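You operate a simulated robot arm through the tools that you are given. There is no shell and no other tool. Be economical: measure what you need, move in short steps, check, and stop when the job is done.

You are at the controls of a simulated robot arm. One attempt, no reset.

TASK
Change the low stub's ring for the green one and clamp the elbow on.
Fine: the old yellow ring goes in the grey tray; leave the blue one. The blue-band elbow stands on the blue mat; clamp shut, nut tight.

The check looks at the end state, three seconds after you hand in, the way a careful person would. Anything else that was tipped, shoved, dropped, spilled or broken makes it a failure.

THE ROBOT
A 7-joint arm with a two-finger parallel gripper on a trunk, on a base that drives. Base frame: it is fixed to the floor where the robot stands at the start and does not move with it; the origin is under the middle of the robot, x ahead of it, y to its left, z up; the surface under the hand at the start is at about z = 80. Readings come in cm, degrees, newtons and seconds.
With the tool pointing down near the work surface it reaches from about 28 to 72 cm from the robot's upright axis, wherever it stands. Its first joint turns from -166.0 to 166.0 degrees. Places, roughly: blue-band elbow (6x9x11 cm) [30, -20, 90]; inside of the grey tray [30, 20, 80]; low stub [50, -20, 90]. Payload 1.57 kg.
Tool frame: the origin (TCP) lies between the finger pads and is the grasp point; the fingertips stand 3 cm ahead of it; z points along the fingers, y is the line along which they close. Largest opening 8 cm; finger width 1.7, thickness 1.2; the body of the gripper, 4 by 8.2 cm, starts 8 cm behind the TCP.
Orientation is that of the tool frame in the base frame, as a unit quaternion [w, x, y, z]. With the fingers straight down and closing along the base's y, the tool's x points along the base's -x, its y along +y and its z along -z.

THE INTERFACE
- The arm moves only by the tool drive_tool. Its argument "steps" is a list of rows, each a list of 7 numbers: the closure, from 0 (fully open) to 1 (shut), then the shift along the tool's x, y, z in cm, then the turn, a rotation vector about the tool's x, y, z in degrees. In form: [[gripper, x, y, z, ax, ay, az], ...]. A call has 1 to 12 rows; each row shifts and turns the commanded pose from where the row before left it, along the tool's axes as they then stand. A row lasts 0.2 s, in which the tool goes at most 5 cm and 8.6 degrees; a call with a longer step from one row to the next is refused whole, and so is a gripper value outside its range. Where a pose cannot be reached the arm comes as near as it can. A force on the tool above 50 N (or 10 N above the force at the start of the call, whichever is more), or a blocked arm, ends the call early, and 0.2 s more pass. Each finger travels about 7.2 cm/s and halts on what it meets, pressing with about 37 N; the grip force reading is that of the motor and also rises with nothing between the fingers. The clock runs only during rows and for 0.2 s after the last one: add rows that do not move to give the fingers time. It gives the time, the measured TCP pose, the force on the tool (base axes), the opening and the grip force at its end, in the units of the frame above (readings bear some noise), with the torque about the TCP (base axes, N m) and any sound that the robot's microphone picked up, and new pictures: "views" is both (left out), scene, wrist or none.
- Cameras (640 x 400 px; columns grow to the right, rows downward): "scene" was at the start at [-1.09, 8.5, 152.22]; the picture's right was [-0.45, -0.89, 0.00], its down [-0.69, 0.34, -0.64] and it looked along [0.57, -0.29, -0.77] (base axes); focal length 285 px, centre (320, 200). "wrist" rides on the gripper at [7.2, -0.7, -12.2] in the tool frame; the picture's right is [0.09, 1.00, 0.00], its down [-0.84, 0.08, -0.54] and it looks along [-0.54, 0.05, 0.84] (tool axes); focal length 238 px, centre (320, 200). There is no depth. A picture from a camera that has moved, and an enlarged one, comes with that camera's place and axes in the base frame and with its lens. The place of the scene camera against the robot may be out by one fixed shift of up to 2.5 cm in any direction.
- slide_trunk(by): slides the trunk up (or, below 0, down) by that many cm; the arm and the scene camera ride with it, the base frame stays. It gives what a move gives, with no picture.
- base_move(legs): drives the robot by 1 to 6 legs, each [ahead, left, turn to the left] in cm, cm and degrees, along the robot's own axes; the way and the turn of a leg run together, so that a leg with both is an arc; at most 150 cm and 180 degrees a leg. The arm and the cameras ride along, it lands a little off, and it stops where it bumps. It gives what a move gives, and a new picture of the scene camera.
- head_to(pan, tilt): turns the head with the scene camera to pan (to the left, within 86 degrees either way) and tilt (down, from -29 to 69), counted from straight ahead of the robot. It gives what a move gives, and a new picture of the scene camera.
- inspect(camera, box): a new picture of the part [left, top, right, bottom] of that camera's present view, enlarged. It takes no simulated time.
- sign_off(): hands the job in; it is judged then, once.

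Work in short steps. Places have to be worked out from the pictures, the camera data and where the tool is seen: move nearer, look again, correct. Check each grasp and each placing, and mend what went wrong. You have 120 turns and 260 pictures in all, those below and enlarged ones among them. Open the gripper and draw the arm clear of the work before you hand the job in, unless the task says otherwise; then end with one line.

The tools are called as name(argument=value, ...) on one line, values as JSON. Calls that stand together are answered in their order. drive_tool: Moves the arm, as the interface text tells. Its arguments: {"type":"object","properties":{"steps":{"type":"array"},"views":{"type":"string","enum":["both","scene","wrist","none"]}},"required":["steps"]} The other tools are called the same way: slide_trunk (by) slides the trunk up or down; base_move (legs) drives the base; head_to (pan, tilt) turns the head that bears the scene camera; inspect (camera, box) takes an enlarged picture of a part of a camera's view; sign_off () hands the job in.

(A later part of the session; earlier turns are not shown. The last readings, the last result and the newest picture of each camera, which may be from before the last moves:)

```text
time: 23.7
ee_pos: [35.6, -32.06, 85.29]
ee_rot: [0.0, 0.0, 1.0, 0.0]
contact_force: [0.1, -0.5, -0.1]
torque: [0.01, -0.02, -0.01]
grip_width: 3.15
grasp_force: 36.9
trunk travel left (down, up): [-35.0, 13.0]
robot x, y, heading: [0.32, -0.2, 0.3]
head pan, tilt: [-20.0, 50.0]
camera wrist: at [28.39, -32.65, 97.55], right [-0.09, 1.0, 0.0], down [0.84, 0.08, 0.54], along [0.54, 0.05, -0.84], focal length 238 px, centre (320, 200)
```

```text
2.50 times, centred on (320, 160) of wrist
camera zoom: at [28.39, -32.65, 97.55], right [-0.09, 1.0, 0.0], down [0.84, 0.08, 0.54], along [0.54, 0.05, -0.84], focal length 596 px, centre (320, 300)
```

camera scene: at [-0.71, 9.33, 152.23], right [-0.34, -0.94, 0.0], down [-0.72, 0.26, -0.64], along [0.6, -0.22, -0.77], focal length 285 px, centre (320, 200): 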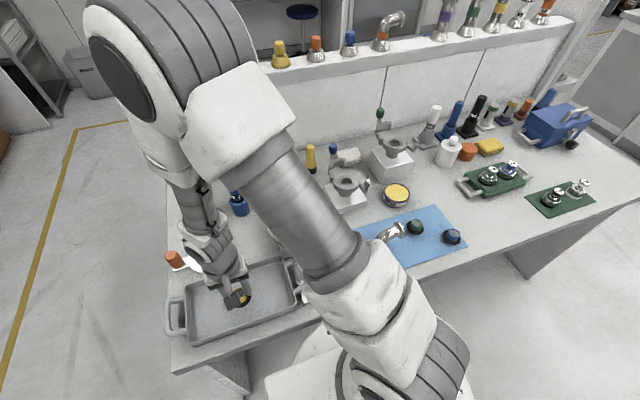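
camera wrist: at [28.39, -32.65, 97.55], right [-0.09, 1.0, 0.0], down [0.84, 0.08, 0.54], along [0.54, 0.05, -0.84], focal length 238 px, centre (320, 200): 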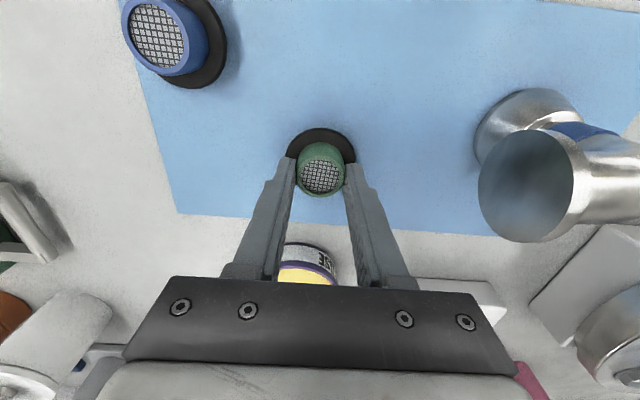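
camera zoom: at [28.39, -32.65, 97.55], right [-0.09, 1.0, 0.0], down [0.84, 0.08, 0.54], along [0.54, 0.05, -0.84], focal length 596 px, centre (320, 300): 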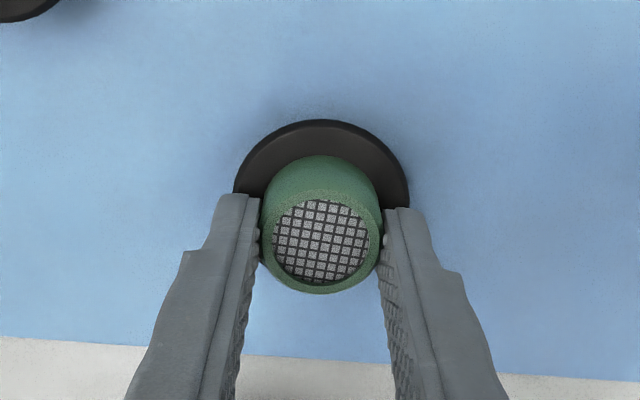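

Gripped. Lift to z≈105 then carry over the stub at (53.9,-17.15).

drive_tool(steps=[[0.7, 0, 0, -2, 0, 0, 0], [0.7, 0, 0, -4.5, 0, 0, 0], [0.7, 0, 0, -4.5, 0, 0, 0], [0.7, 0, 0, -4.5, 0, 0, 0], [0.7, 0, 0, -4.5, 0, 0, 0], [0.7, -3.05, 2.5, 0, 0, 0, 0], [0.7, -3.05, 2.5, 0, 0, 0, 0], [0.7, -3.05, 2.5, 0, 0, 0, 0], [0.7, -3.05, 2.5, 0, 0, 0, 0], [0.7, -3.05, 2.5, 0, 0, 0, 0], [0.7, -3.05, 2.5, 0, 0, 0, 0], [0.7, 0, 0, 0, 0, 0, 0]], views="none")

drive_tool(steps=[[0.7, 0, 0, 0, 0, 0, 0], [0.7, 0, 0, 0, 0, 0, 0]], views="both")

inspect(camera="wrist", box=[220, 20, 420, 220])

```text
time: 26.3
ee_pos: [53.81, -17.06, 105.74]
ee_rot: [0.0, 0.0, 1.0, 0.0]
contact_force: [-0.3, 1.4, -1.1]
torque: [0.0, 0.02, -0.03]
grip_width: 3.12
grasp_force: 36.3
trunk travel left (down, up): [-35.0, 13.0]
robot x, y, heading: [-0.03, -0.0, 0.0]
head pan, tilt: [-20.0, 50.0]
```

```text
time: 26.9
ee_pos: [53.82, -17.14, 105.72]
ee_rot: [-0.001, 0.0, 1.0, -0.001]
contact_force: [-1.0, -0.5, 0.0]
torque: [-0.01, 0.01, 0.01]
grip_width: 3.12
grasp_force: 36.8
trunk travel left (down, up): [-35.0, 13.0]
robot x, y, heading: [-0.2, 0.07, 0.1]
head pan, tilt: [-20.0, 50.0]
camera scene: at [-0.72, 9.32, 152.23], right [-0.34, -0.94, 0.0], down [-0.72, 0.26, -0.64], along [0.6, -0.22, -0.77], focal length 285 px, centre (320, 200)
camera wrist: at [46.71, -17.72, 117.97], right [-0.09, 1.0, 0.0], down [0.84, 0.08, 0.54], along [0.54, 0.05, -0.84], focal length 238 px, centre (320, 200)
```

scene: 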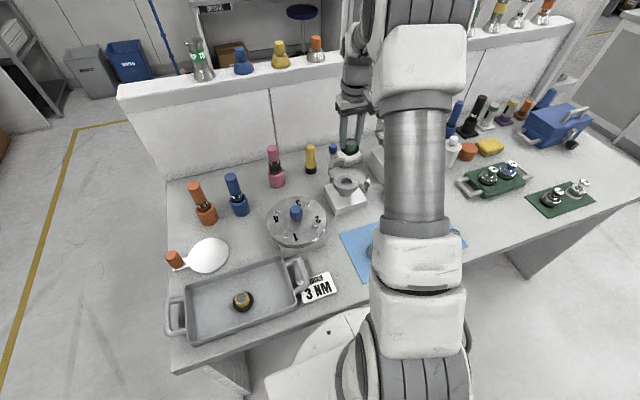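
wrist: 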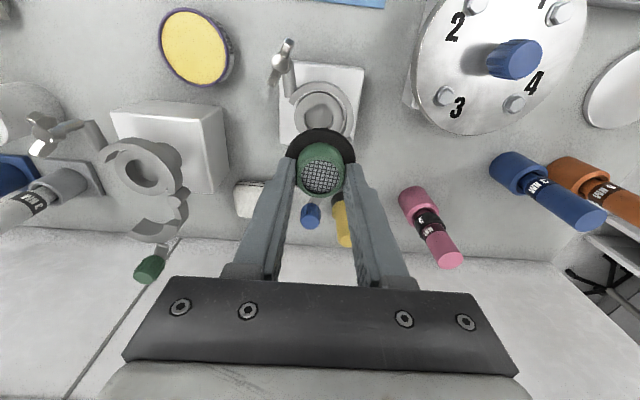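

```text
2.00 times, centred on (320, 120) of wrist
camera zoom: at [46.71, -17.72, 117.97], right [-0.09, 1.0, 0.0], down [0.84, 0.08, 0.54], along [0.54, 0.05, -0.84], focal length 477 px, centre (320, 360)
```

zoom: 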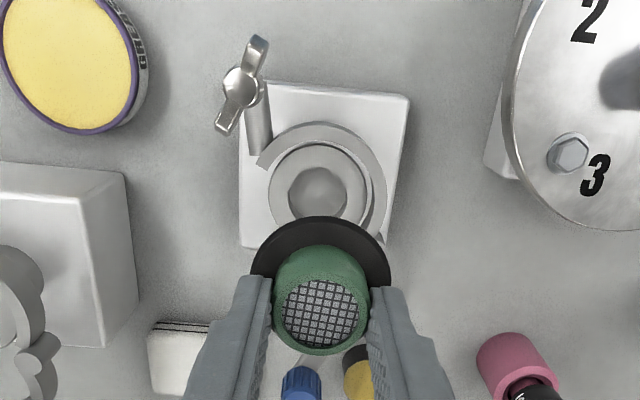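

Alignment matches the yellow ring's lift-out picture. Lower to just above the seat.

drive_tool(steps=[[0.7, 0, 0, 4, 0, 0, 0], [0.7, 0, 0, 4, 0, 0, 0], [0.7, 0, 0, 2.8, 0, 0, 0], [0.7, 0, 0, 0, 0, 0, 0]], views="wrist")

inspect(camera="wrist", box=[220, 80, 420, 240])

inspect(camera="scene", box=[300, 130, 400, 220])

```text
time: 27.9
ee_pos: [53.75, -17.15, 94.75]
ee_rot: [0.001, 0.0, 1.0, 0.0]
contact_force: [0.6, -0.7, -1.0]
torque: [0.01, -0.01, 0.01]
grip_width: 3.14
grasp_force: 36.7
trunk travel left (down, up): [-35.0, 13.0]
robot x, y, heading: [-0.05, -0.15, 0.1]
head pan, tilt: [-20.0, 50.0]
camera wrist: at [46.67, -17.77, 106.88], right [-0.09, 1.0, 0.0], down [0.84, 0.08, 0.54], along [0.54, 0.05, -0.84], focal length 238 px, centre (320, 200)
```

wrist: 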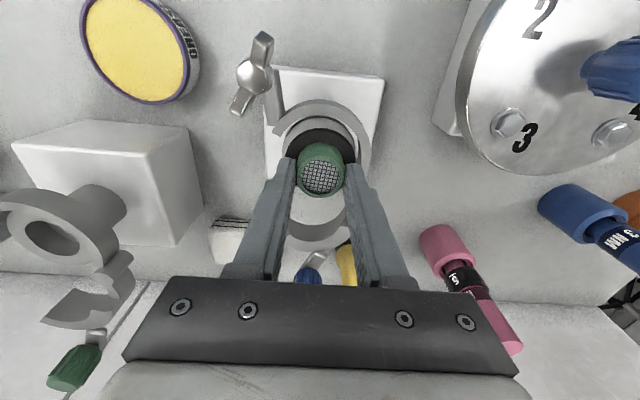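

```text
2.50 times, centred on (320, 160) of wrist
camera zoom: at [46.67, -17.77, 106.88], right [-0.09, 1.0, 0.0], down [0.84, 0.08, 0.54], along [0.54, 0.05, -0.84], focal length 596 px, centre (320, 300)
```

zoom: 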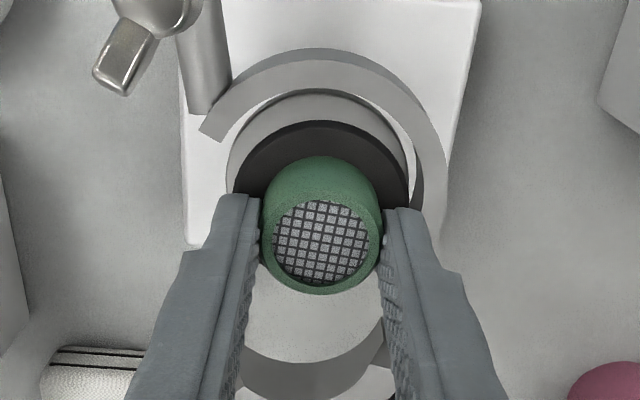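

```text
4.44 times, centred on (350, 175) of scene
camera zoom: at [-0.71, 9.31, 152.23], right [-0.34, -0.94, 0.0], down [-0.72, 0.26, -0.64], along [0.6, -0.22, -0.77], focal length 1267 px, centre (187, 311)
```

zoom: 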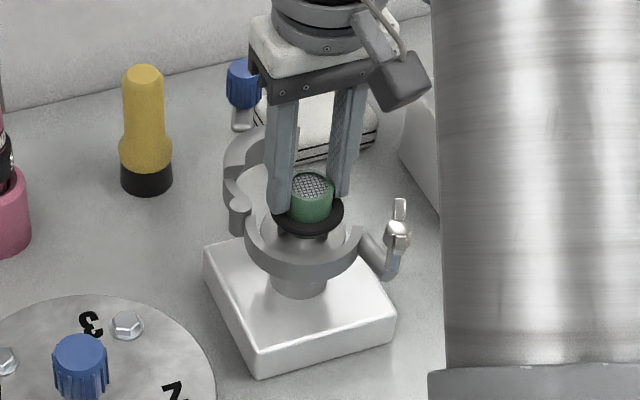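

Centred. Insert gently.

drive_tool(steps=[[0.7, 0, 0, 0.8, 0, 0, 0], [0.7, 0, 0, 0.6, 0, 0, 0], [0.7, 0, 0, 0.5, 0, 0, 0], [0.7, 0, 0, 0.3, 0, 0, 0], [0.7, 0, 0, 0, 0, 0, 0]], views="wrist")

inspect(camera="wrist", box=[220, 80, 420, 240])

```text
time: 29.1
ee_pos: [53.91, -17.14, 92.37]
ee_rot: [0.001, 0.0, 1.0, 0.0]
contact_force: [13.6, 1.4, 3.7]
torque: [0.06, -0.53, -0.04]
grip_width: 3.17
grasp_force: 36.8
trunk travel left (down, up): [-35.0, 13.0]
robot x, y, heading: [-0.06, 0.12, 0.1]
head pan, tilt: [-20.0, 50.0]
camera wrist: at [46.81, -17.79, 104.64], right [-0.09, 1.0, 0.0], down [0.83, 0.08, 0.55], along [0.54, 0.05, -0.84], focal length 238 px, centre (320, 200)
```

wrist: 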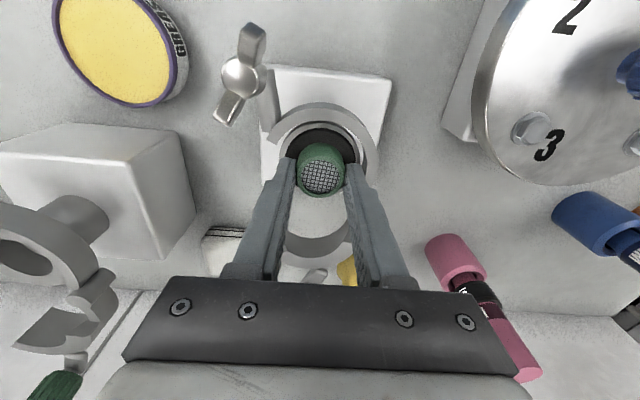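

```text
2.50 times, centred on (320, 160) of wrist
camera zoom: at [46.81, -17.79, 104.64], right [-0.09, 1.0, 0.0], down [0.83, 0.08, 0.55], along [0.54, 0.05, -0.84], focal length 596 px, centre (320, 300)
```

zoom: 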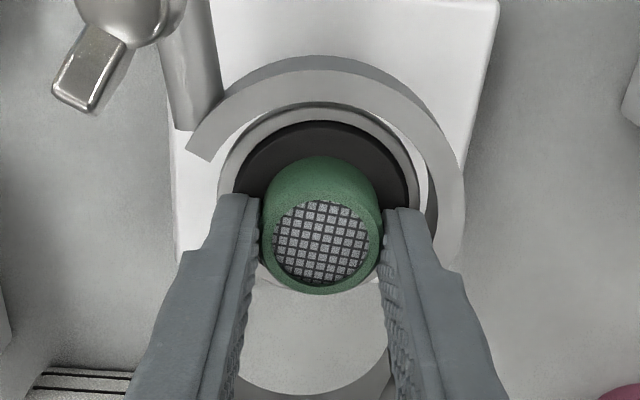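

Seated at the same height as the yellow was (slight side force only). Release, rise, and verify.

drive_tool(steps=[[0.5, 0, 0, 0, 0, 0, 0], [0.375, 0, 0, 0, 0, 0, 0], [0.375, 0, 0, -2, 0, 0, 0], [0.375, 0, 0, -4.5, 0, 0, 0], [0.375, 0, 0, -4.5, 0, 0, 0], [0.375, 0, 0, 0, 0, 0, 0]], views="both")

inspect(camera="wrist", box=[220, 20, 420, 220])

inspect(camera="scene", box=[300, 130, 400, 220])

```text
time: 30.5
ee_pos: [53.95, -17.13, 103.39]
ee_rot: [0.0, 0.0, 1.0, -0.001]
contact_force: [0.5, 0.5, -0.3]
torque: [-0.02, -0.03, -0.01]
grip_width: 4.99
grasp_force: 0.1
trunk travel left (down, up): [-35.0, 13.0]
robot x, y, heading: [0.47, -0.02, 0.3]
head pan, tilt: [-20.0, 50.0]
camera scene: at [-0.74, 9.32, 152.23], right [-0.34, -0.94, 0.0], down [-0.72, 0.26, -0.64], along [0.6, -0.22, -0.77], focal length 285 px, centre (320, 200)
camera wrist: at [46.86, -17.76, 115.48], right [-0.09, 1.0, 0.0], down [0.84, 0.08, 0.54], along [0.54, 0.05, -0.84], focal length 238 px, centre (320, 200)
```

scene: 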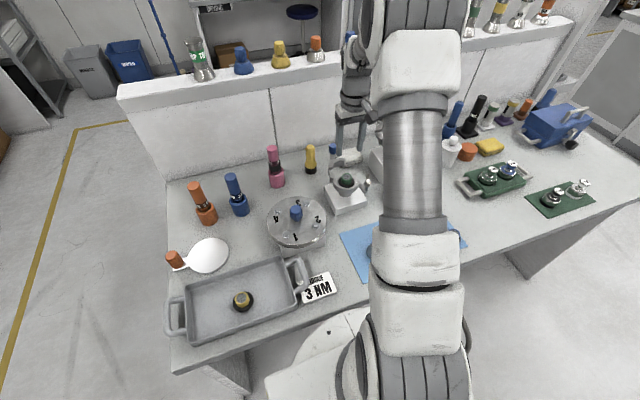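
wrist: 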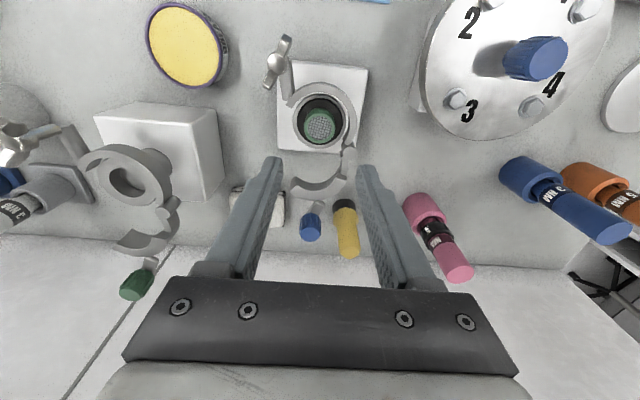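

```text
2.00 times, centred on (320, 120) of wrist
camera zoom: at [46.86, -17.76, 115.48], right [-0.09, 1.0, 0.0], down [0.84, 0.08, 0.54], along [0.54, 0.05, -0.84], focal length 477 px, centre (320, 360)
```

zoom: 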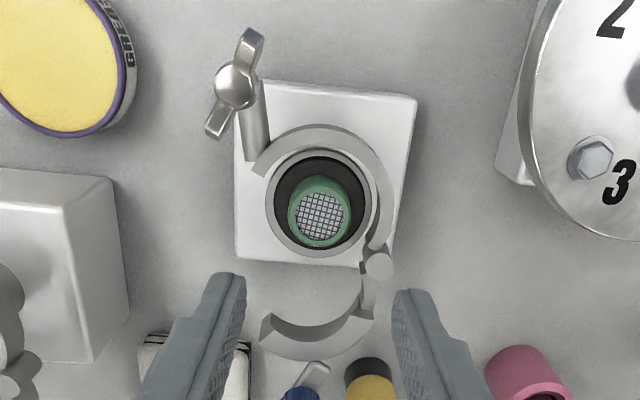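

```text
4.44 times, centred on (350, 175) of scene
camera zoom: at [-0.74, 9.32, 152.23], right [-0.34, -0.94, 0.0], down [-0.72, 0.26, -0.64], along [0.6, -0.22, -0.77], focal length 1267 px, centre (187, 311)
```

zoom: 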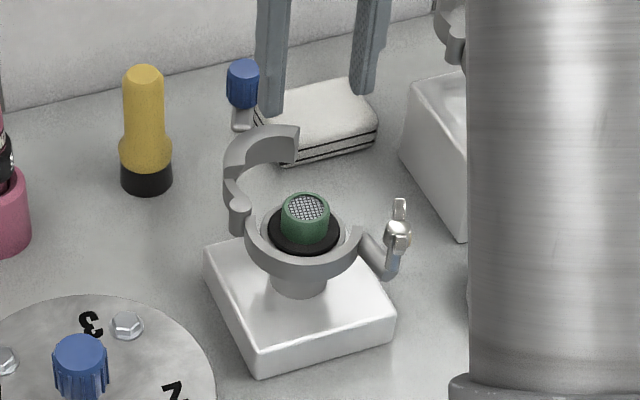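

Green ring is seated. Now I need a side view of the clamp: back off and tilt the hand forward 33° to look along +x at the swing bolt.

drive_tool(steps=[[0, 4, -1, -1, 0, 0, 0], [0, 4, -1, 0, 0, 0, 0], [0, 3, -1, 0, 0, 0, 0], [0, 0, 0, 0, 0, -8.3, 0], [0, 0, 0, 0, 0, -8.3, 0], [0, 0, 0, 0, 0, -8.3, 0], [0, 0, 0, 0, 0, -8.3, 0], [0, 0, 0, 0, 0, 0, 0]], views="wrist")

inspect(camera="wrist", box=[220, 60, 420, 220])

```text
time: 32.3
ee_pos: [42.89, -20.11, 104.38]
ee_rot: [0.284, 0.0, 0.959, 0.0]
contact_force: [0.0, 0.3, -0.4]
torque: [-0.01, 0.04, 0.04]
grip_width: 7.98
grasp_force: 0.0
trunk travel left (down, up): [-35.0, 13.0]
robot x, y, heading: [0.19, -0.18, 0.0]
head pan, tilt: [-20.0, 50.0]
camera wrist: at [30.23, -20.7, 110.66], right [-0.08, 1.0, -0.05], down [0.4, 0.08, 0.91], along [0.91, 0.05, -0.41], focal length 238 px, centre (320, 200)
```

wrist: 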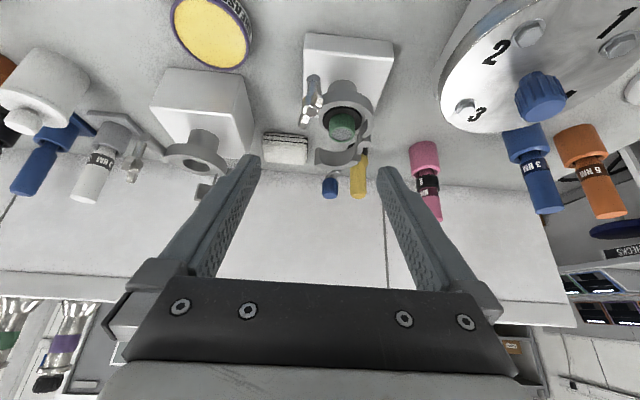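

```text
2.50 times, centred on (320, 140) of wrist
camera zoom: at [30.23, -20.7, 110.66], right [-0.08, 1.0, -0.05], down [0.4, 0.08, 0.91], along [0.91, 0.05, -0.41], focal length 596 px, centre (320, 350)
```

zoom: 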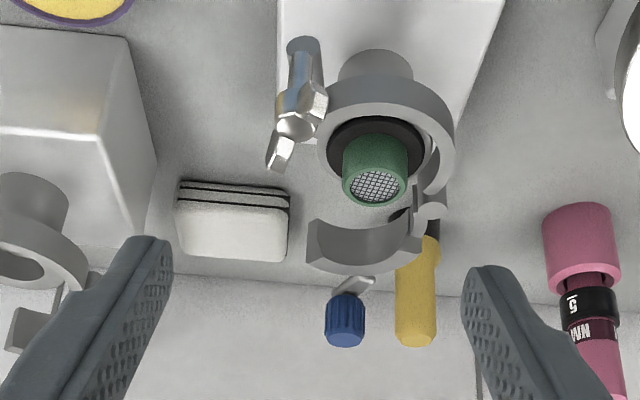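

I lower 8 cm to get a flatter view of the bolt and nut.

drive_tool(steps=[[0, 2.2, 0, 3.35, 0, 0, 0], [0, 2.2, 0, 3.35, 0, 0, 0], [0, 0, 0, 0, 0, 0, 0]], views="wrist")

inspect(camera="wrist", box=[240, 60, 400, 190])

```text
time: 33.1
ee_pos: [43.0, -20.1, 96.4]
ee_rot: [0.287, 0.0, 0.958, 0.0]
contact_force: [0.2, 0.1, -0.5]
torque: [-0.03, 0.0, 0.03]
grip_width: 8.01
grasp_force: 0.0
trunk travel left (down, up): [-35.0, 13.0]
robot x, y, heading: [-0.14, -0.05, -0.2]
head pan, tilt: [-20.0, 50.0]
camera wrist: at [30.36, -20.8, 102.73], right [-0.08, 1.0, -0.05], down [0.4, 0.08, 0.91], along [0.91, 0.05, -0.41], focal length 238 px, centre (320, 200)
```

wrist: 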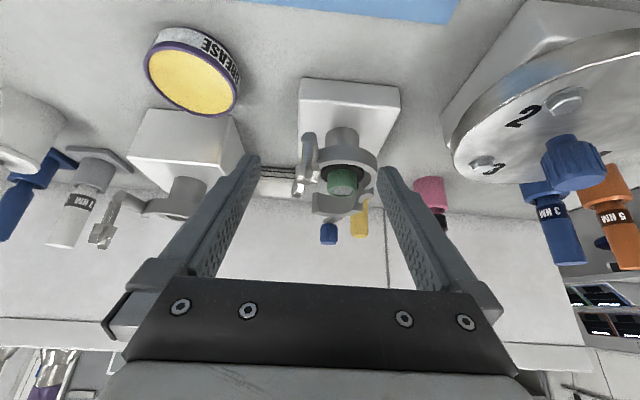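

```text
3.08 times, centred on (320, 125) of wrist
camera zoom: at [30.36, -20.8, 102.73], right [-0.08, 1.0, -0.05], down [0.4, 0.08, 0.91], along [0.91, 0.05, -0.41], focal length 733 px, centre (320, 431)
```

zoom: 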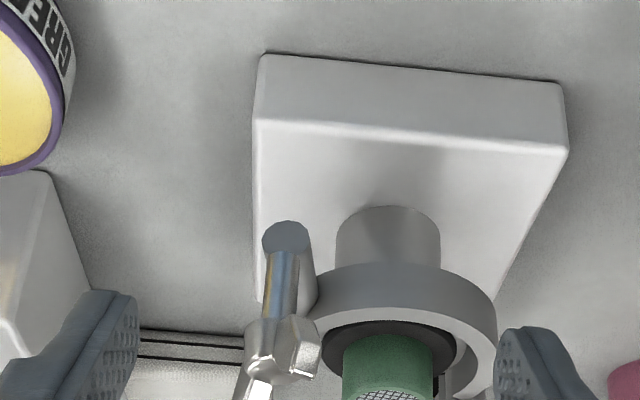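

The nut seems to sit on a vertical-ish rod. I want a diagonal side view: un-tilt, yaw 45°, then tilt again.

drive_tool(steps=[[0, 0, -2, -3, 0, 8.3, 0], [0, 0, -2, -1, 0, 8.3, 0], [0, 0, -1, 0, 0, 8.3, 0], [0, 0, 0, 0, 0, 8.3, 0], [0, 0, 0, 0, 0, 0, -7.5], [0, 0, 0, 0, 0, 0, -7.5], [0, 0, 0, 0, 0, 0, -7.5], [0, 0, 0, 0, 0, 0, -7.5], [0, 0, 0, 0, 0, 0, -7.5], [0, 0, 0, 0, 0, 0, -7.5], [0, 0, 0, 0, 0, 0, 0]], views="none")

drive_tool(steps=[[0, 0, 0, 0, 0, -8.3, 0], [0, 0, 0, 0, 0, -8.3, 0], [0, 0, 0, 0, 0, -8.3, 0], [0, 0, 0, 0, 0, -8.3, 0], [0, 0, 0, 0, 0, 0, 0]], views="wrist")

inspect(camera="wrist", box=[240, 60, 400, 190])

```text
time: 35.5
ee_pos: [40.65, -25.07, 99.87]
ee_rot: [0.0, -0.384, 0.924, 0.0]
contact_force: [-1.0, 0.1, 0.4]
torque: [0.01, -0.01, 0.03]
grip_width: 8.03
grasp_force: 0.0
trunk travel left (down, up): [-35.0, 13.0]
robot x, y, heading: [-0.11, 0.25, 0.2]
head pan, tilt: [-20.0, 50.0]
```

```text
time: 36.7
ee_pos: [40.77, -25.26, 99.77]
ee_rot: [0.265, -0.366, 0.885, 0.11]
contact_force: [0.3, -0.9, 0.9]
torque: [0.03, -0.03, -0.01]
grip_width: 8.0
grasp_force: 0.1
trunk travel left (down, up): [-35.0, 13.0]
robot x, y, heading: [0.23, -0.11, 0.1]
head pan, tilt: [-20.0, 50.0]
camera wrist: at [32.36, -34.63, 106.13], right [-0.76, 0.65, -0.05], down [0.23, 0.34, 0.91], along [0.61, 0.68, -0.41], focal length 238 px, centre (320, 200)
```

wrist: 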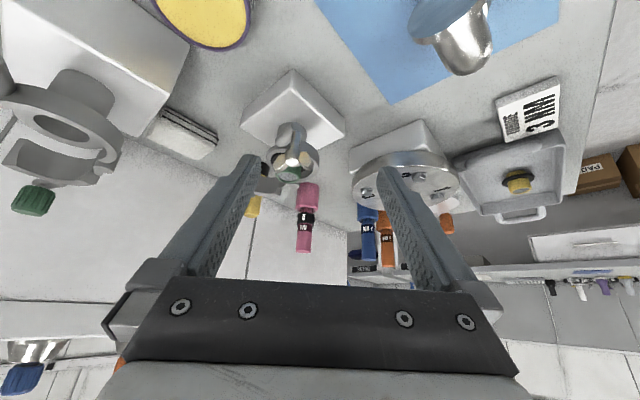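

```text
3.08 times, centred on (320, 125) of wrist
camera zoom: at [32.36, -34.63, 106.13], right [-0.76, 0.65, -0.05], down [0.23, 0.34, 0.91], along [0.61, 0.68, -0.41], focal length 733 px, centre (320, 431)
```

zoom: 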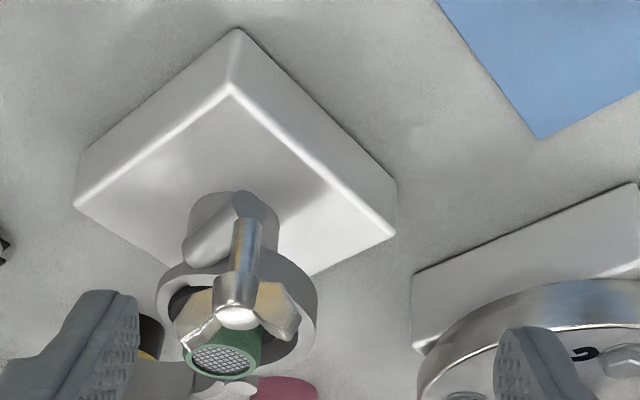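

Now clear: an arm from the jaw end carries an upright threaded rod with a wing nut (vertical axis) on top. Next the elbow: un-tilt, yaw to close along x, and rise above it.

drive_tool(steps=[[0, 0, 0, -3, 0, 8.3, 0], [0, 0, 0, -3, 0, 8.3, 0], [0, 0, 0, -2, 0, 8.3, 0], [0, 0, 0, -2, 0, 8.3, 0], [0, 2, 2, 0, 0, 0, -7.5], [0, 1, 3, 0, 0, 0, -7.5], [0, 1, 3, 0, 0, 0, -7.5], [0, 0, 2, 0, 0, 0, -7.5], [0, 0, 0, 0, 0, 0, -7.5], [0, 0, 0, 0, 0, 0, -7.5], [0, 0, 0, 0, 0, 0, 0]], views="wrist")

```text
time: 39.1
ee_pos: [27.29, -25.31, 109.11]
ee_rot: [-0.001, 0.708, -0.706, 0.0]
contact_force: [0.4, 0.3, -0.4]
torque: [-0.03, 0.01, -0.02]
grip_width: 8.01
grasp_force: 0.1
trunk travel left (down, up): [-35.0, 13.0]
robot x, y, heading: [-0.04, 0.07, -0.3]
head pan, tilt: [-20.0, 50.0]
camera wrist: at [28.09, -32.51, 121.3], right [-1.0, -0.09, 0.0], down [-0.08, 0.84, 0.54], along [-0.05, 0.54, -0.84], focal length 238 px, centre (320, 200)
```

wrist: 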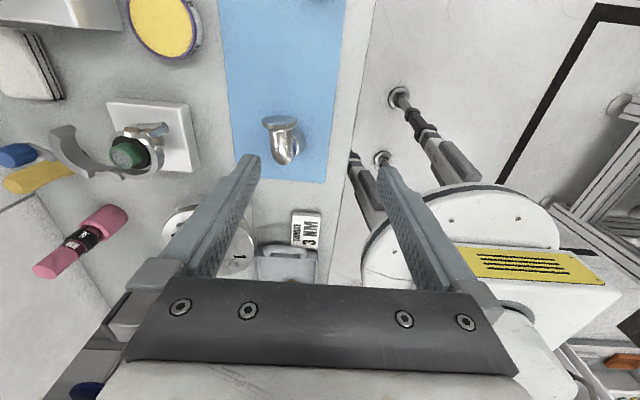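

The elbow lies ahead in this view. Move in x to align and lower for a closer look.

drive_tool(steps=[[0, 0, -4.2, 2, 0, 0, 0], [0, 0, 0, 4, 0, 0, 0], [0, 0, 0, 0, 0, 0, 0]], views="wrist")

inspect(camera="wrist", box=[220, 60, 420, 220])

inspect(camera="scene", box=[320, 190, 480, 290])

```text
time: 39.9
ee_pos: [31.44, -25.43, 102.91]
ee_rot: [-0.001, -0.707, 0.707, 0.0]
contact_force: [0.2, -0.2, 0.6]
torque: [0.01, -0.01, -0.02]
grip_width: 7.98
grasp_force: 0.0
trunk travel left (down, up): [-35.0, 13.0]
robot x, y, heading: [0.1, 0.2, -0.2]
head pan, tilt: [-20.0, 50.0]
camera wrist: at [32.19, -32.55, 115.16], right [-1.0, -0.09, 0.0], down [-0.08, 0.84, 0.54], along [-0.05, 0.54, -0.84], focal length 238 px, centre (320, 200)
```

wrist: 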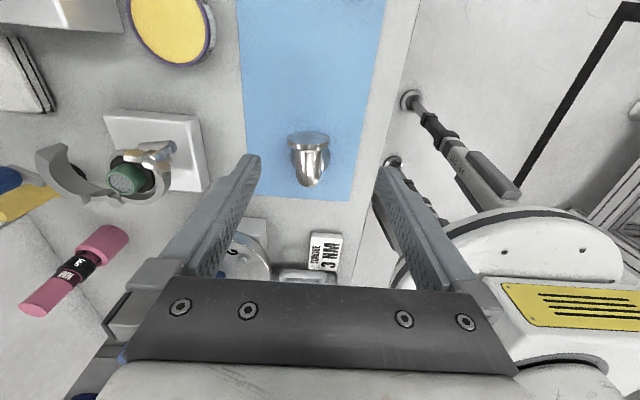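

```text
2.50 times, centred on (320, 140) of wrist
camera zoom: at [32.19, -32.55, 115.16], right [-1.0, -0.09, 0.0], down [-0.08, 0.84, 0.54], along [-0.05, 0.54, -0.84], focal length 596 px, centre (320, 350)
```

zoom: 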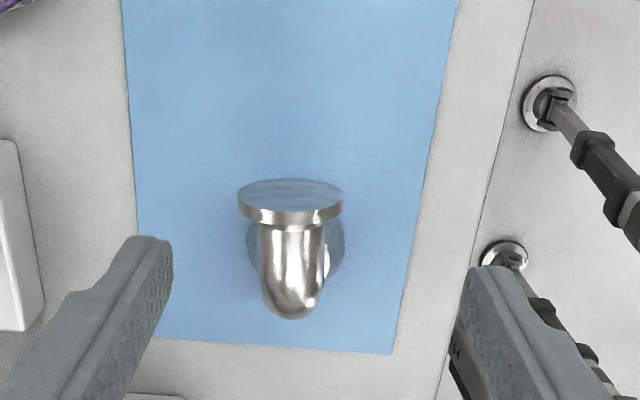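

```text
4.00 times, centred on (400, 240) of scene
camera zoom: at [-0.72, 9.31, 152.23], right [-0.34, -0.94, 0.0], down [-0.72, 0.26, -0.64], along [0.6, -0.22, -0.77], focal length 1140 px, centre (0, 40)
```

zoom: 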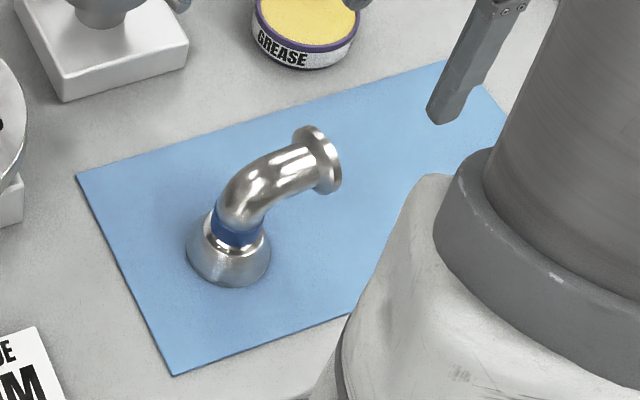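

Elbow axis ≈ x 32.4; vertical leg at y≈-17.4, outlet face at y≈-23.5. Move over the bend at y≈-19 and descend partway.

drive_tool(steps=[[0, -3.2, -0.5, 0, 0, 0, 0], [0, -3.2, -0.46, 0, 0, 0, 0], [0, 0, 0, 4, 0, 0, 0], [0, 0, 0, 3, 0, 0, 0], [0, 0, 0, 0, 0, 0, 0]], views="both")

inspect(camera="wrist", box=[220, 80, 420, 240])

inspect(camera="scene", box=[320, 190, 480, 290])

```text
time: 41.1
ee_pos: [32.44, -18.94, 96.14]
ee_rot: [0.0, 0.707, -0.707, 0.0]
contact_force: [0.0, -0.1, -0.8]
torque: [-0.02, -0.03, 0.03]
grip_width: 7.98
grasp_force: 0.0
trunk travel left (down, up): [-35.0, 13.0]
robot x, y, heading: [0.02, 0.05, 0.2]
head pan, tilt: [-20.0, 50.0]
camera scene: at [-0.72, 9.31, 152.23], right [-0.34, -0.94, 0.0], down [-0.72, 0.26, -0.64], along [0.6, -0.22, -0.77], focal length 285 px, centre (320, 200)
camera wrist: at [33.05, -26.06, 108.23], right [-1.0, -0.09, 0.0], down [-0.08, 0.84, 0.54], along [-0.05, 0.54, -0.84], focal length 238 px, centre (320, 200)
```

scene: 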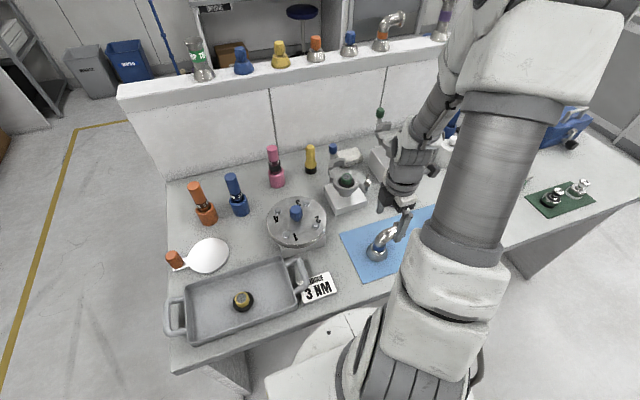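
wrist: 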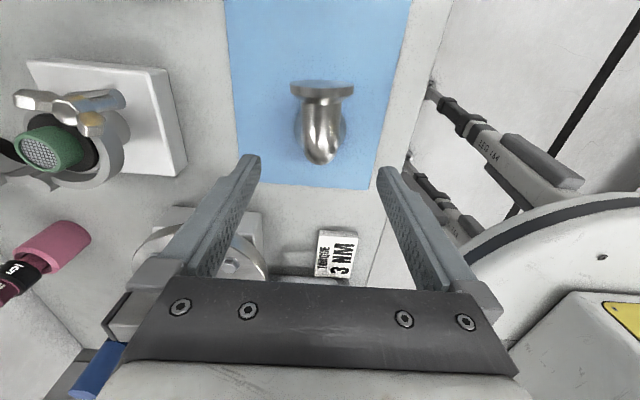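

```text
2.50 times, centred on (320, 160) of wrist
camera zoom: at [33.05, -26.06, 108.23], right [-1.0, -0.09, 0.0], down [-0.08, 0.84, 0.54], along [-0.05, 0.54, -0.84], focal length 596 px, centre (320, 300)
```

zoom: 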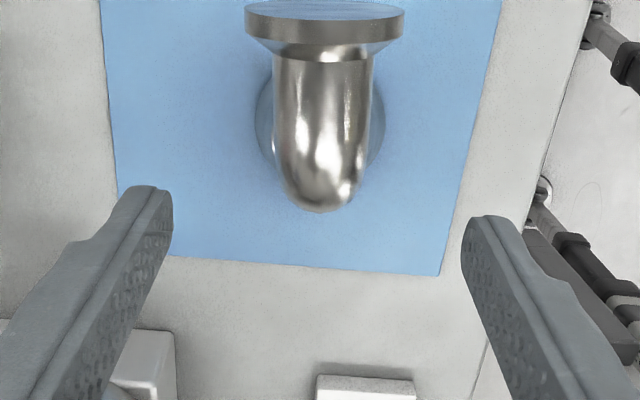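

```text
4.00 times, centred on (400, 240) of scene
camera zoom: at [-0.72, 9.31, 152.23], right [-0.34, -0.94, 0.0], down [-0.72, 0.26, -0.64], along [0.6, -0.22, -0.77], focal length 1140 px, centre (0, 40)
```

zoom: 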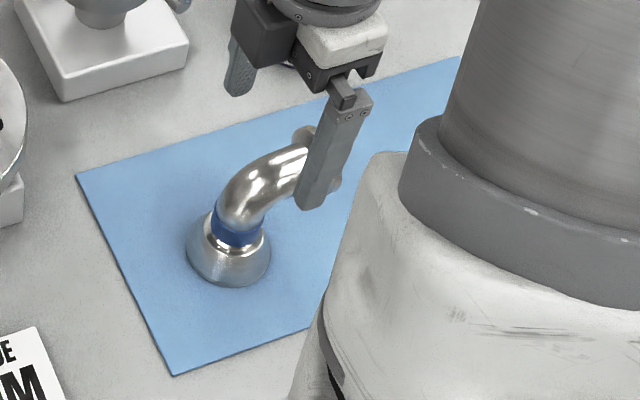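

Aligned in x. Lower to grip the bend at pipe-axis height and close.

drive_tool(steps=[[0, 0.2, 0, 4, 0, 0, 0], [0, 0, 0, 3, 0, 0, 0], [0, 0, 0, 1.8, 0, 0, 0], [0, 0, 0, 0, 0, 0, 0], [0.25, 0, 0, 0, 0, 0, 0], [0.45, 0, 0, 0, 0, 0, 0], [0.7, 0, 0, 0, 0, 0, 0], [0.7, 0, 0, 0, 0, 0, 0]], views="both")

inspect(camera="scene", box=[320, 190, 480, 290])

```text
time: 42.9
ee_pos: [32.43, -19.17, 87.3]
ee_rot: [0.0, -0.707, 0.707, -0.001]
contact_force: [-1.6, -1.1, 1.6]
torque: [0.07, 0.16, 0.08]
grip_width: 3.19
grasp_force: 37.0
trunk travel left (down, up): [-35.0, 13.0]
robot x, y, heading: [-0.09, -0.16, 0.1]
head pan, tilt: [-20.0, 50.0]
camera scene: at [-0.74, 9.31, 152.23], right [-0.34, -0.94, 0.0], down [-0.72, 0.26, -0.64], along [0.6, -0.22, -0.77], focal length 285 px, centre (320, 200)
camera wrist: at [33.12, -26.32, 99.39], right [-1.0, -0.09, 0.0], down [-0.08, 0.84, 0.54], along [-0.05, 0.54, -0.84], focal length 238 px, centre (320, 200)
```

scene: 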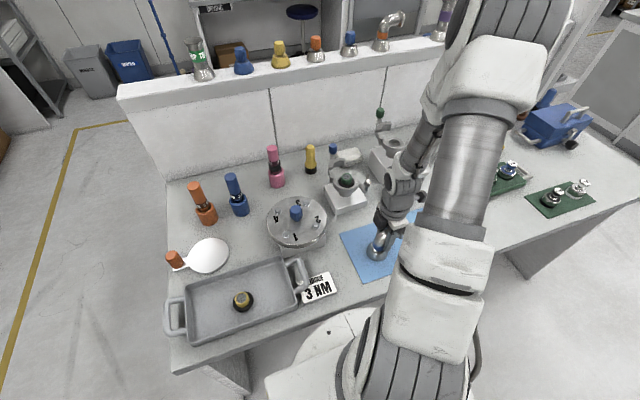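
wrist: 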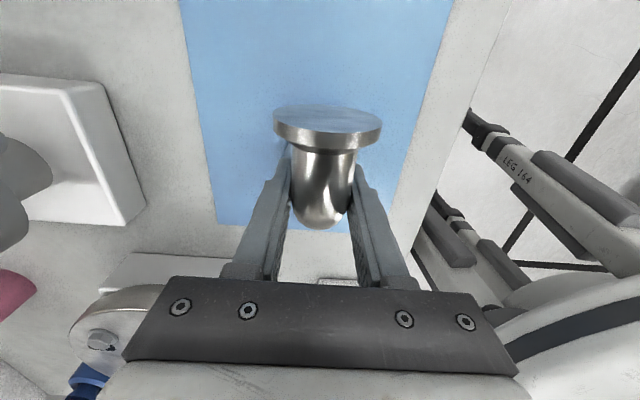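

```text
4.00 times, centred on (400, 240) of scene
camera zoom: at [-0.74, 9.31, 152.23], right [-0.34, -0.94, 0.0], down [-0.72, 0.26, -0.64], along [0.6, -0.22, -0.77], focal length 1140 px, centre (0, 40)
```

zoom: 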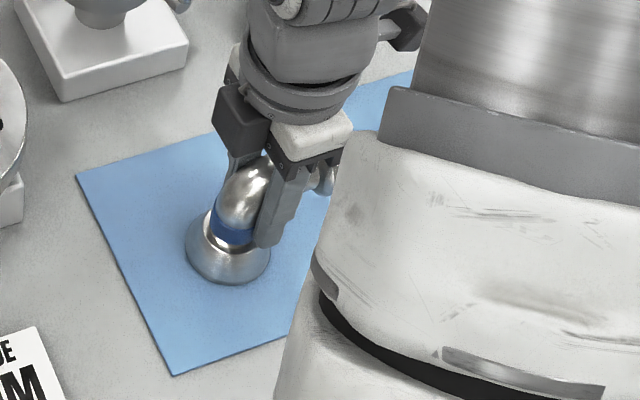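

Firm grip at 3.2 cm. Lift slowly and check it hangs level.

drive_tool(steps=[[0.7, 0, 0, -1, 0, 0, 0], [0.7, 0, 0, -2, 0, 0, 0], [0.7, 0, 0, -4, 0, 0, 0], [0.7, 0, 0, -4.5, 0, 0, 0], [0.7, 0, 0, -4.5, 0, 0, 0], [0.7, 0, 0, -4.5, 0, 0, 0], [0.7, 0, 0, 0, 0, 0, 0]], views="both")

inspect(camera="scene", box=[320, 130, 480, 250])

```text
time: 44.5
ee_pos: [32.5, -19.31, 107.74]
ee_rot: [0.0, -0.707, 0.707, 0.0]
contact_force: [-0.1, 0.7, -2.6]
torque: [0.01, 0.01, -0.01]
grip_width: 3.15
grasp_force: 37.0
trunk travel left (down, up): [-35.0, 13.0]
robot x, y, heading: [-0.1, -0.23, -0.3]
head pan, tilt: [-20.0, 50.0]
camera scene: at [-0.73, 9.32, 152.23], right [-0.34, -0.94, 0.0], down [-0.72, 0.26, -0.64], along [0.6, -0.22, -0.77], focal length 285 px, centre (320, 200)
camera wrist: at [33.29, -26.51, 119.97], right [-1.0, -0.09, 0.0], down [-0.08, 0.84, 0.54], along [-0.05, 0.54, -0.84], focal length 238 px, centre (320, 200)
```

scene: 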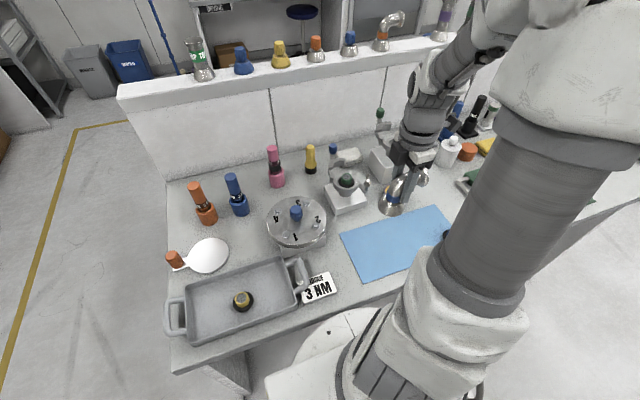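
wrist: 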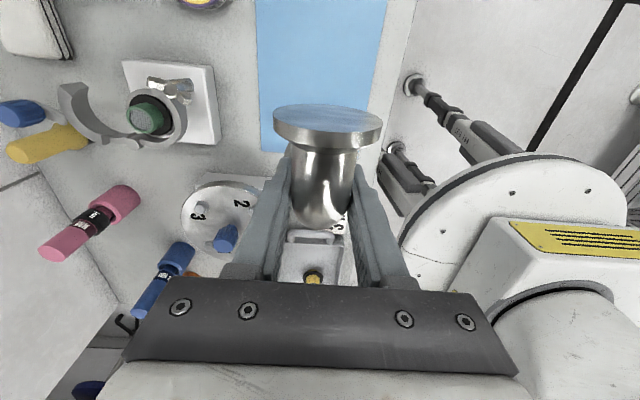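

```text
3.33 times, centred on (400, 190) of scene
camera zoom: at [-0.73, 9.32, 152.23], right [-0.34, -0.94, 0.0], down [-0.72, 0.26, -0.64], along [0.6, -0.22, -0.77], focal length 950 px, centre (53, 233)
```

zoom: 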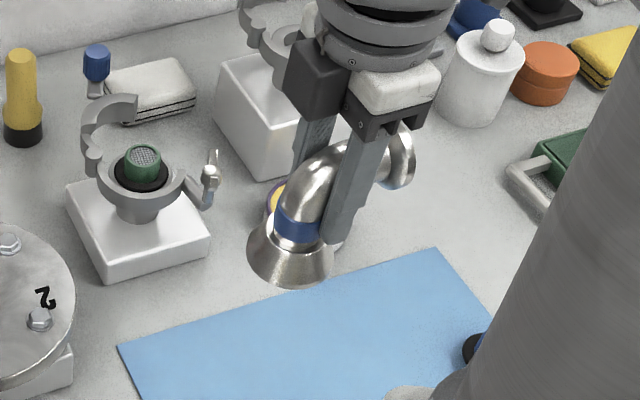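

Level and stable. Yaw by +135° so the outlet will point to front-left, away from the nut.

drive_tool(steps=[[0.7, 0, 0, 0, 0, 0, 8.4], [0.7, 0, 0, 0, 0, 0, 8.4], [0.7, 0, 0, 0, 0, 0, 8.4], [0.7, 0, 0, 0, 0, 0, 8.4], [0.7, 0, 0, 0, 0, 0, 8.4], [0.7, 0, 0, 0, 0, 0, 8.4], [0.7, 0, 0, 0, 0, 0, 8.4], [0.7, 0, 0, 0, 0, 0, 8.4], [0.7, 0, 0, 0, 0, 0, 8.4], [0.7, 0, 0, 0, 0, 0, 8.4], [0.7, 0, 0, 0, 0, 0, 6], [0.7, 0, 0, 0, 0, 0, 0]], views="none")

drive_tool(steps=[[0.7, 0, 0, 0, 0, 0, 8.4], [0.7, 0, 0, 0, 0, 0, 8.4], [0.7, 0, 0, 0, 0, 0, 8.4], [0.7, 0, 0, 0, 0, 0, 8.4], [0.7, 0, 0, 0, 0, 0, 8.4], [0.7, 0, 0, 0, 0, 0, 3], [0.7, 0, 0, 0, 0, 0, 0]], views="wrist")

```text
time: 47.1
ee_pos: [32.57, -19.21, 107.64]
ee_rot: [0.0, 0.001, 1.0, 0.0]
contact_force: [-0.3, -0.2, -2.5]
torque: [0.01, -0.01, 0.0]
grip_width: 3.14
grasp_force: 37.1
trunk travel left (down, up): [-35.0, 13.0]
robot x, y, heading: [0.0, -0.23, -0.1]
head pan, tilt: [-20.0, 50.0]
```

```text
time: 48.7
ee_pos: [32.54, -19.29, 107.73]
ee_rot: [0.0, 0.384, 0.923, -0.001]
contact_force: [-0.3, 0.0, -1.6]
torque: [-0.01, 0.01, 0.01]
grip_width: 3.15
grasp_force: 37.2
trunk travel left (down, up): [-35.0, 13.0]
robot x, y, heading: [-0.06, 0.08, -0.1]
head pan, tilt: [-20.0, 50.0]
camera wrist: at [27.02, -14.58, 119.94], right [0.64, 0.77, 0.0], down [0.65, -0.54, 0.54], along [0.42, -0.35, -0.84], focal length 238 px, centre (320, 200)
```

wrist: 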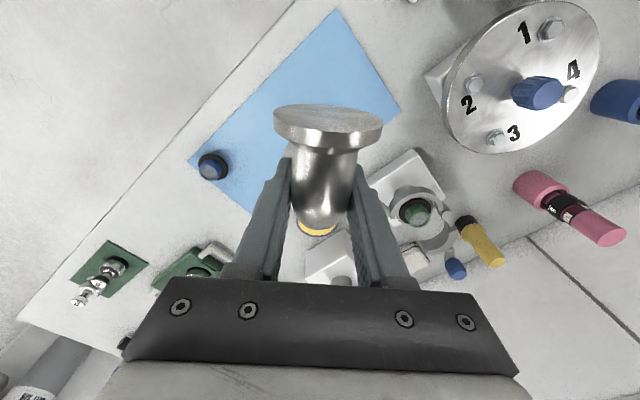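

Now translate over the stub, keeping height.

drive_tool(steps=[[0.7, -2.4, 3.34, 0, 0, 0, 0], [0.7, -2.4, 3.34, 0, 0, 0, 0], [0.7, -2.4, 3.34, 0, 0, 0, 0], [0.7, -2.4, 3.34, 0, 0, 0, 0], [0.7, -2.4, 3.34, 0, 0, 0, 0], [0.7, 0, 0, 0, 0, 0, 0], [0.7, 0, 0, 0, 0, 0, 0]], views="both")

inspect(camera="scene", box=[290, 120, 410, 220])

```text
time: 50.3
ee_pos: [52.88, -15.94, 107.67]
ee_rot: [-0.001, 0.383, 0.924, 0.0]
contact_force: [0.2, -0.4, -2.3]
torque: [-0.03, -0.02, -0.02]
grip_width: 3.17
grasp_force: 37.0
trunk travel left (down, up): [-35.0, 13.0]
robot x, y, heading: [-0.34, -0.06, -0.1]
head pan, tilt: [-20.0, 50.0]
camera scene: at [-0.72, 9.31, 152.23], right [-0.34, -0.94, 0.0], down [-0.72, 0.26, -0.64], along [0.6, -0.22, -0.77], focal length 285 px, centre (320, 200)
camera wrist: at [47.38, -11.12, 119.9], right [0.64, 0.77, 0.0], down [0.65, -0.54, 0.54], along [0.42, -0.35, -0.84], focal length 238 px, centre (320, 200)
```

scene: 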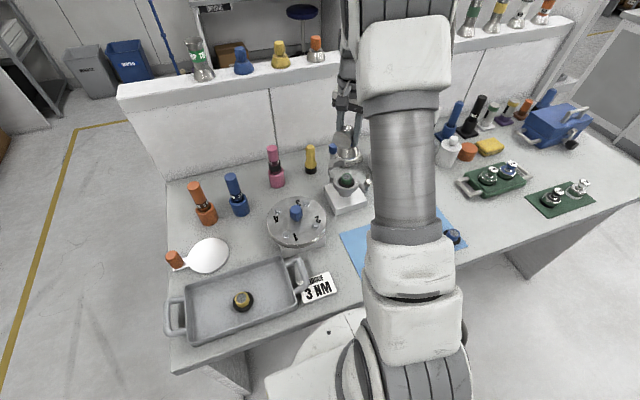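
wrist: 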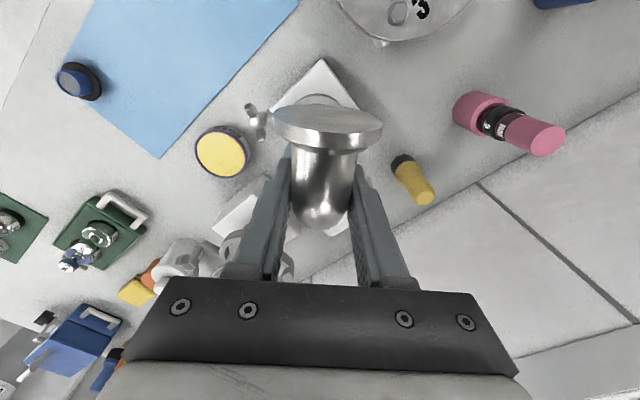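

```text
4.00 times, centred on (350, 170) of scene
camera zoom: at [-0.72, 9.31, 152.23], right [-0.34, -0.94, 0.0], down [-0.72, 0.26, -0.64], along [0.6, -0.22, -0.77], focal length 1140 px, centre (200, 320)
```

zoom: 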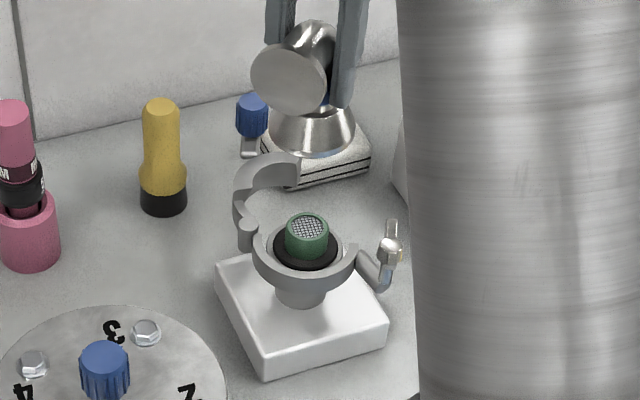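

Scene comparison suggests the elbow is about 0.3 cm too far to +y. I correct that and descend 7 cm to compare at close range.

drive_tool(steps=[[0.7, -0.13, -0.27, 3, 0, 0, 0], [0.7, 0, 0, 3, 0, 0, 0], [0.7, 0, 0, 1, 0, 0, 0], [0.7, 0, 0, 0, 0, 0, 0]], views="scene")

inspect(camera="scene", box=[310, 140, 390, 200])

```text
time: 51.3
ee_pos: [52.91, -15.87, 100.62]
ee_rot: [-0.001, 0.383, 0.924, 0.0]
contact_force: [-0.3, 0.4, -2.4]
torque: [-0.01, 0.01, 0.03]
grip_width: 3.13
grasp_force: 37.2
trunk travel left (down, up): [-35.0, 13.0]
robot x, y, heading: [0.24, -0.12, -0.2]
head pan, tilt: [-20.0, 50.0]
camera scene: at [-0.71, 9.31, 152.23], right [-0.34, -0.94, 0.0], down [-0.72, 0.26, -0.64], along [0.6, -0.22, -0.77], focal length 285 px, centre (320, 200)
```

scene: 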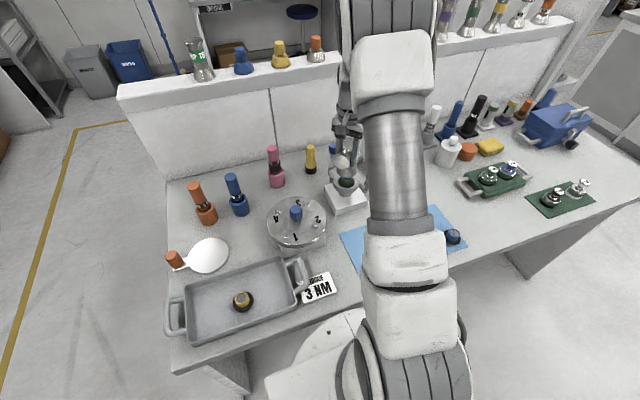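

```text
6.67 times, centred on (350, 170) of scene
camera zoom: at [-0.71, 9.31, 152.23], right [-0.34, -0.94, 0.0], down [-0.72, 0.26, -0.64], along [0.6, -0.22, -0.77], focal length 1900 px, centre (120, 400)
```

zoom: 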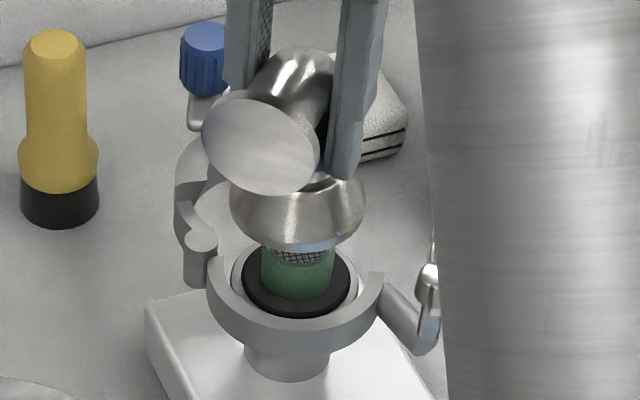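

Flange appears ~0.3 cm too far left (+y) still; depth direction matches. Correct and recheck with no descent.

drive_tool(steps=[[0.7, -0.14, -0.3, 0, 0, 0, 0], [0.7, 0, 0, 0, 0, 0, 0], [0.7, 0, 0, 0, 0, 0, 0]], views="wrist")

inspect(camera="scene", box=[310, 140, 390, 200])

```text
time: 52.1
ee_pos: [52.73, -16.37, 100.7]
ee_rot: [0.0, 0.383, 0.924, 0.0]
contact_force: [-0.1, 0.3, -2.2]
torque: [-0.01, -0.01, -0.01]
grip_width: 3.15
grasp_force: 37.0
trunk travel left (down, up): [-35.0, 13.0]
robot x, y, heading: [0.2, -0.08, -0.0]
head pan, tilt: [-20.0, 50.0]
camera wrist: at [47.23, -11.63, 112.87], right [0.64, 0.77, 0.0], down [0.65, -0.54, 0.54], along [0.42, -0.35, -0.84], focal length 238 px, centre (320, 200)
```

wrist: 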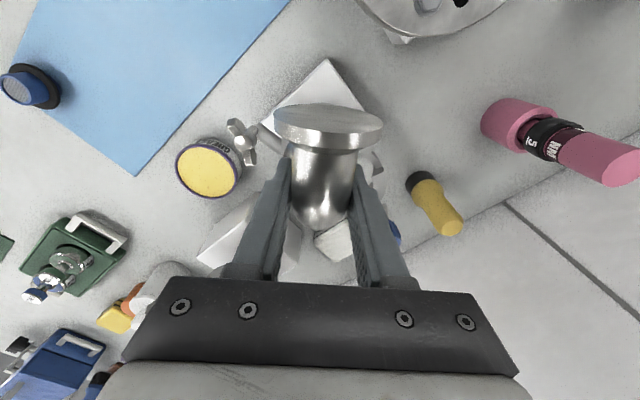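

```text
6.67 times, centred on (350, 170) of scene
camera zoom: at [-0.71, 9.31, 152.23], right [-0.34, -0.94, 0.0], down [-0.72, 0.26, -0.64], along [0.6, -0.22, -0.77], focal length 1900 px, centre (120, 400)
```

zoom: 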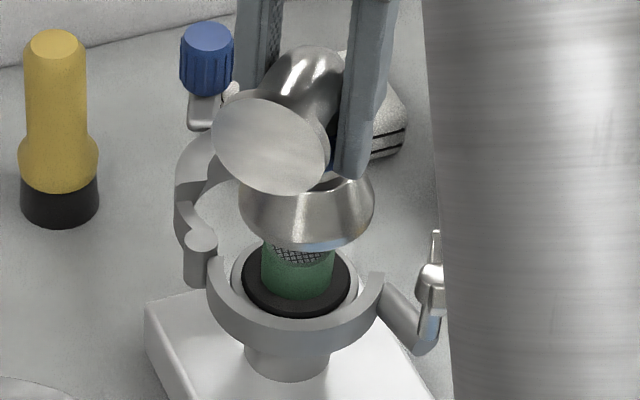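

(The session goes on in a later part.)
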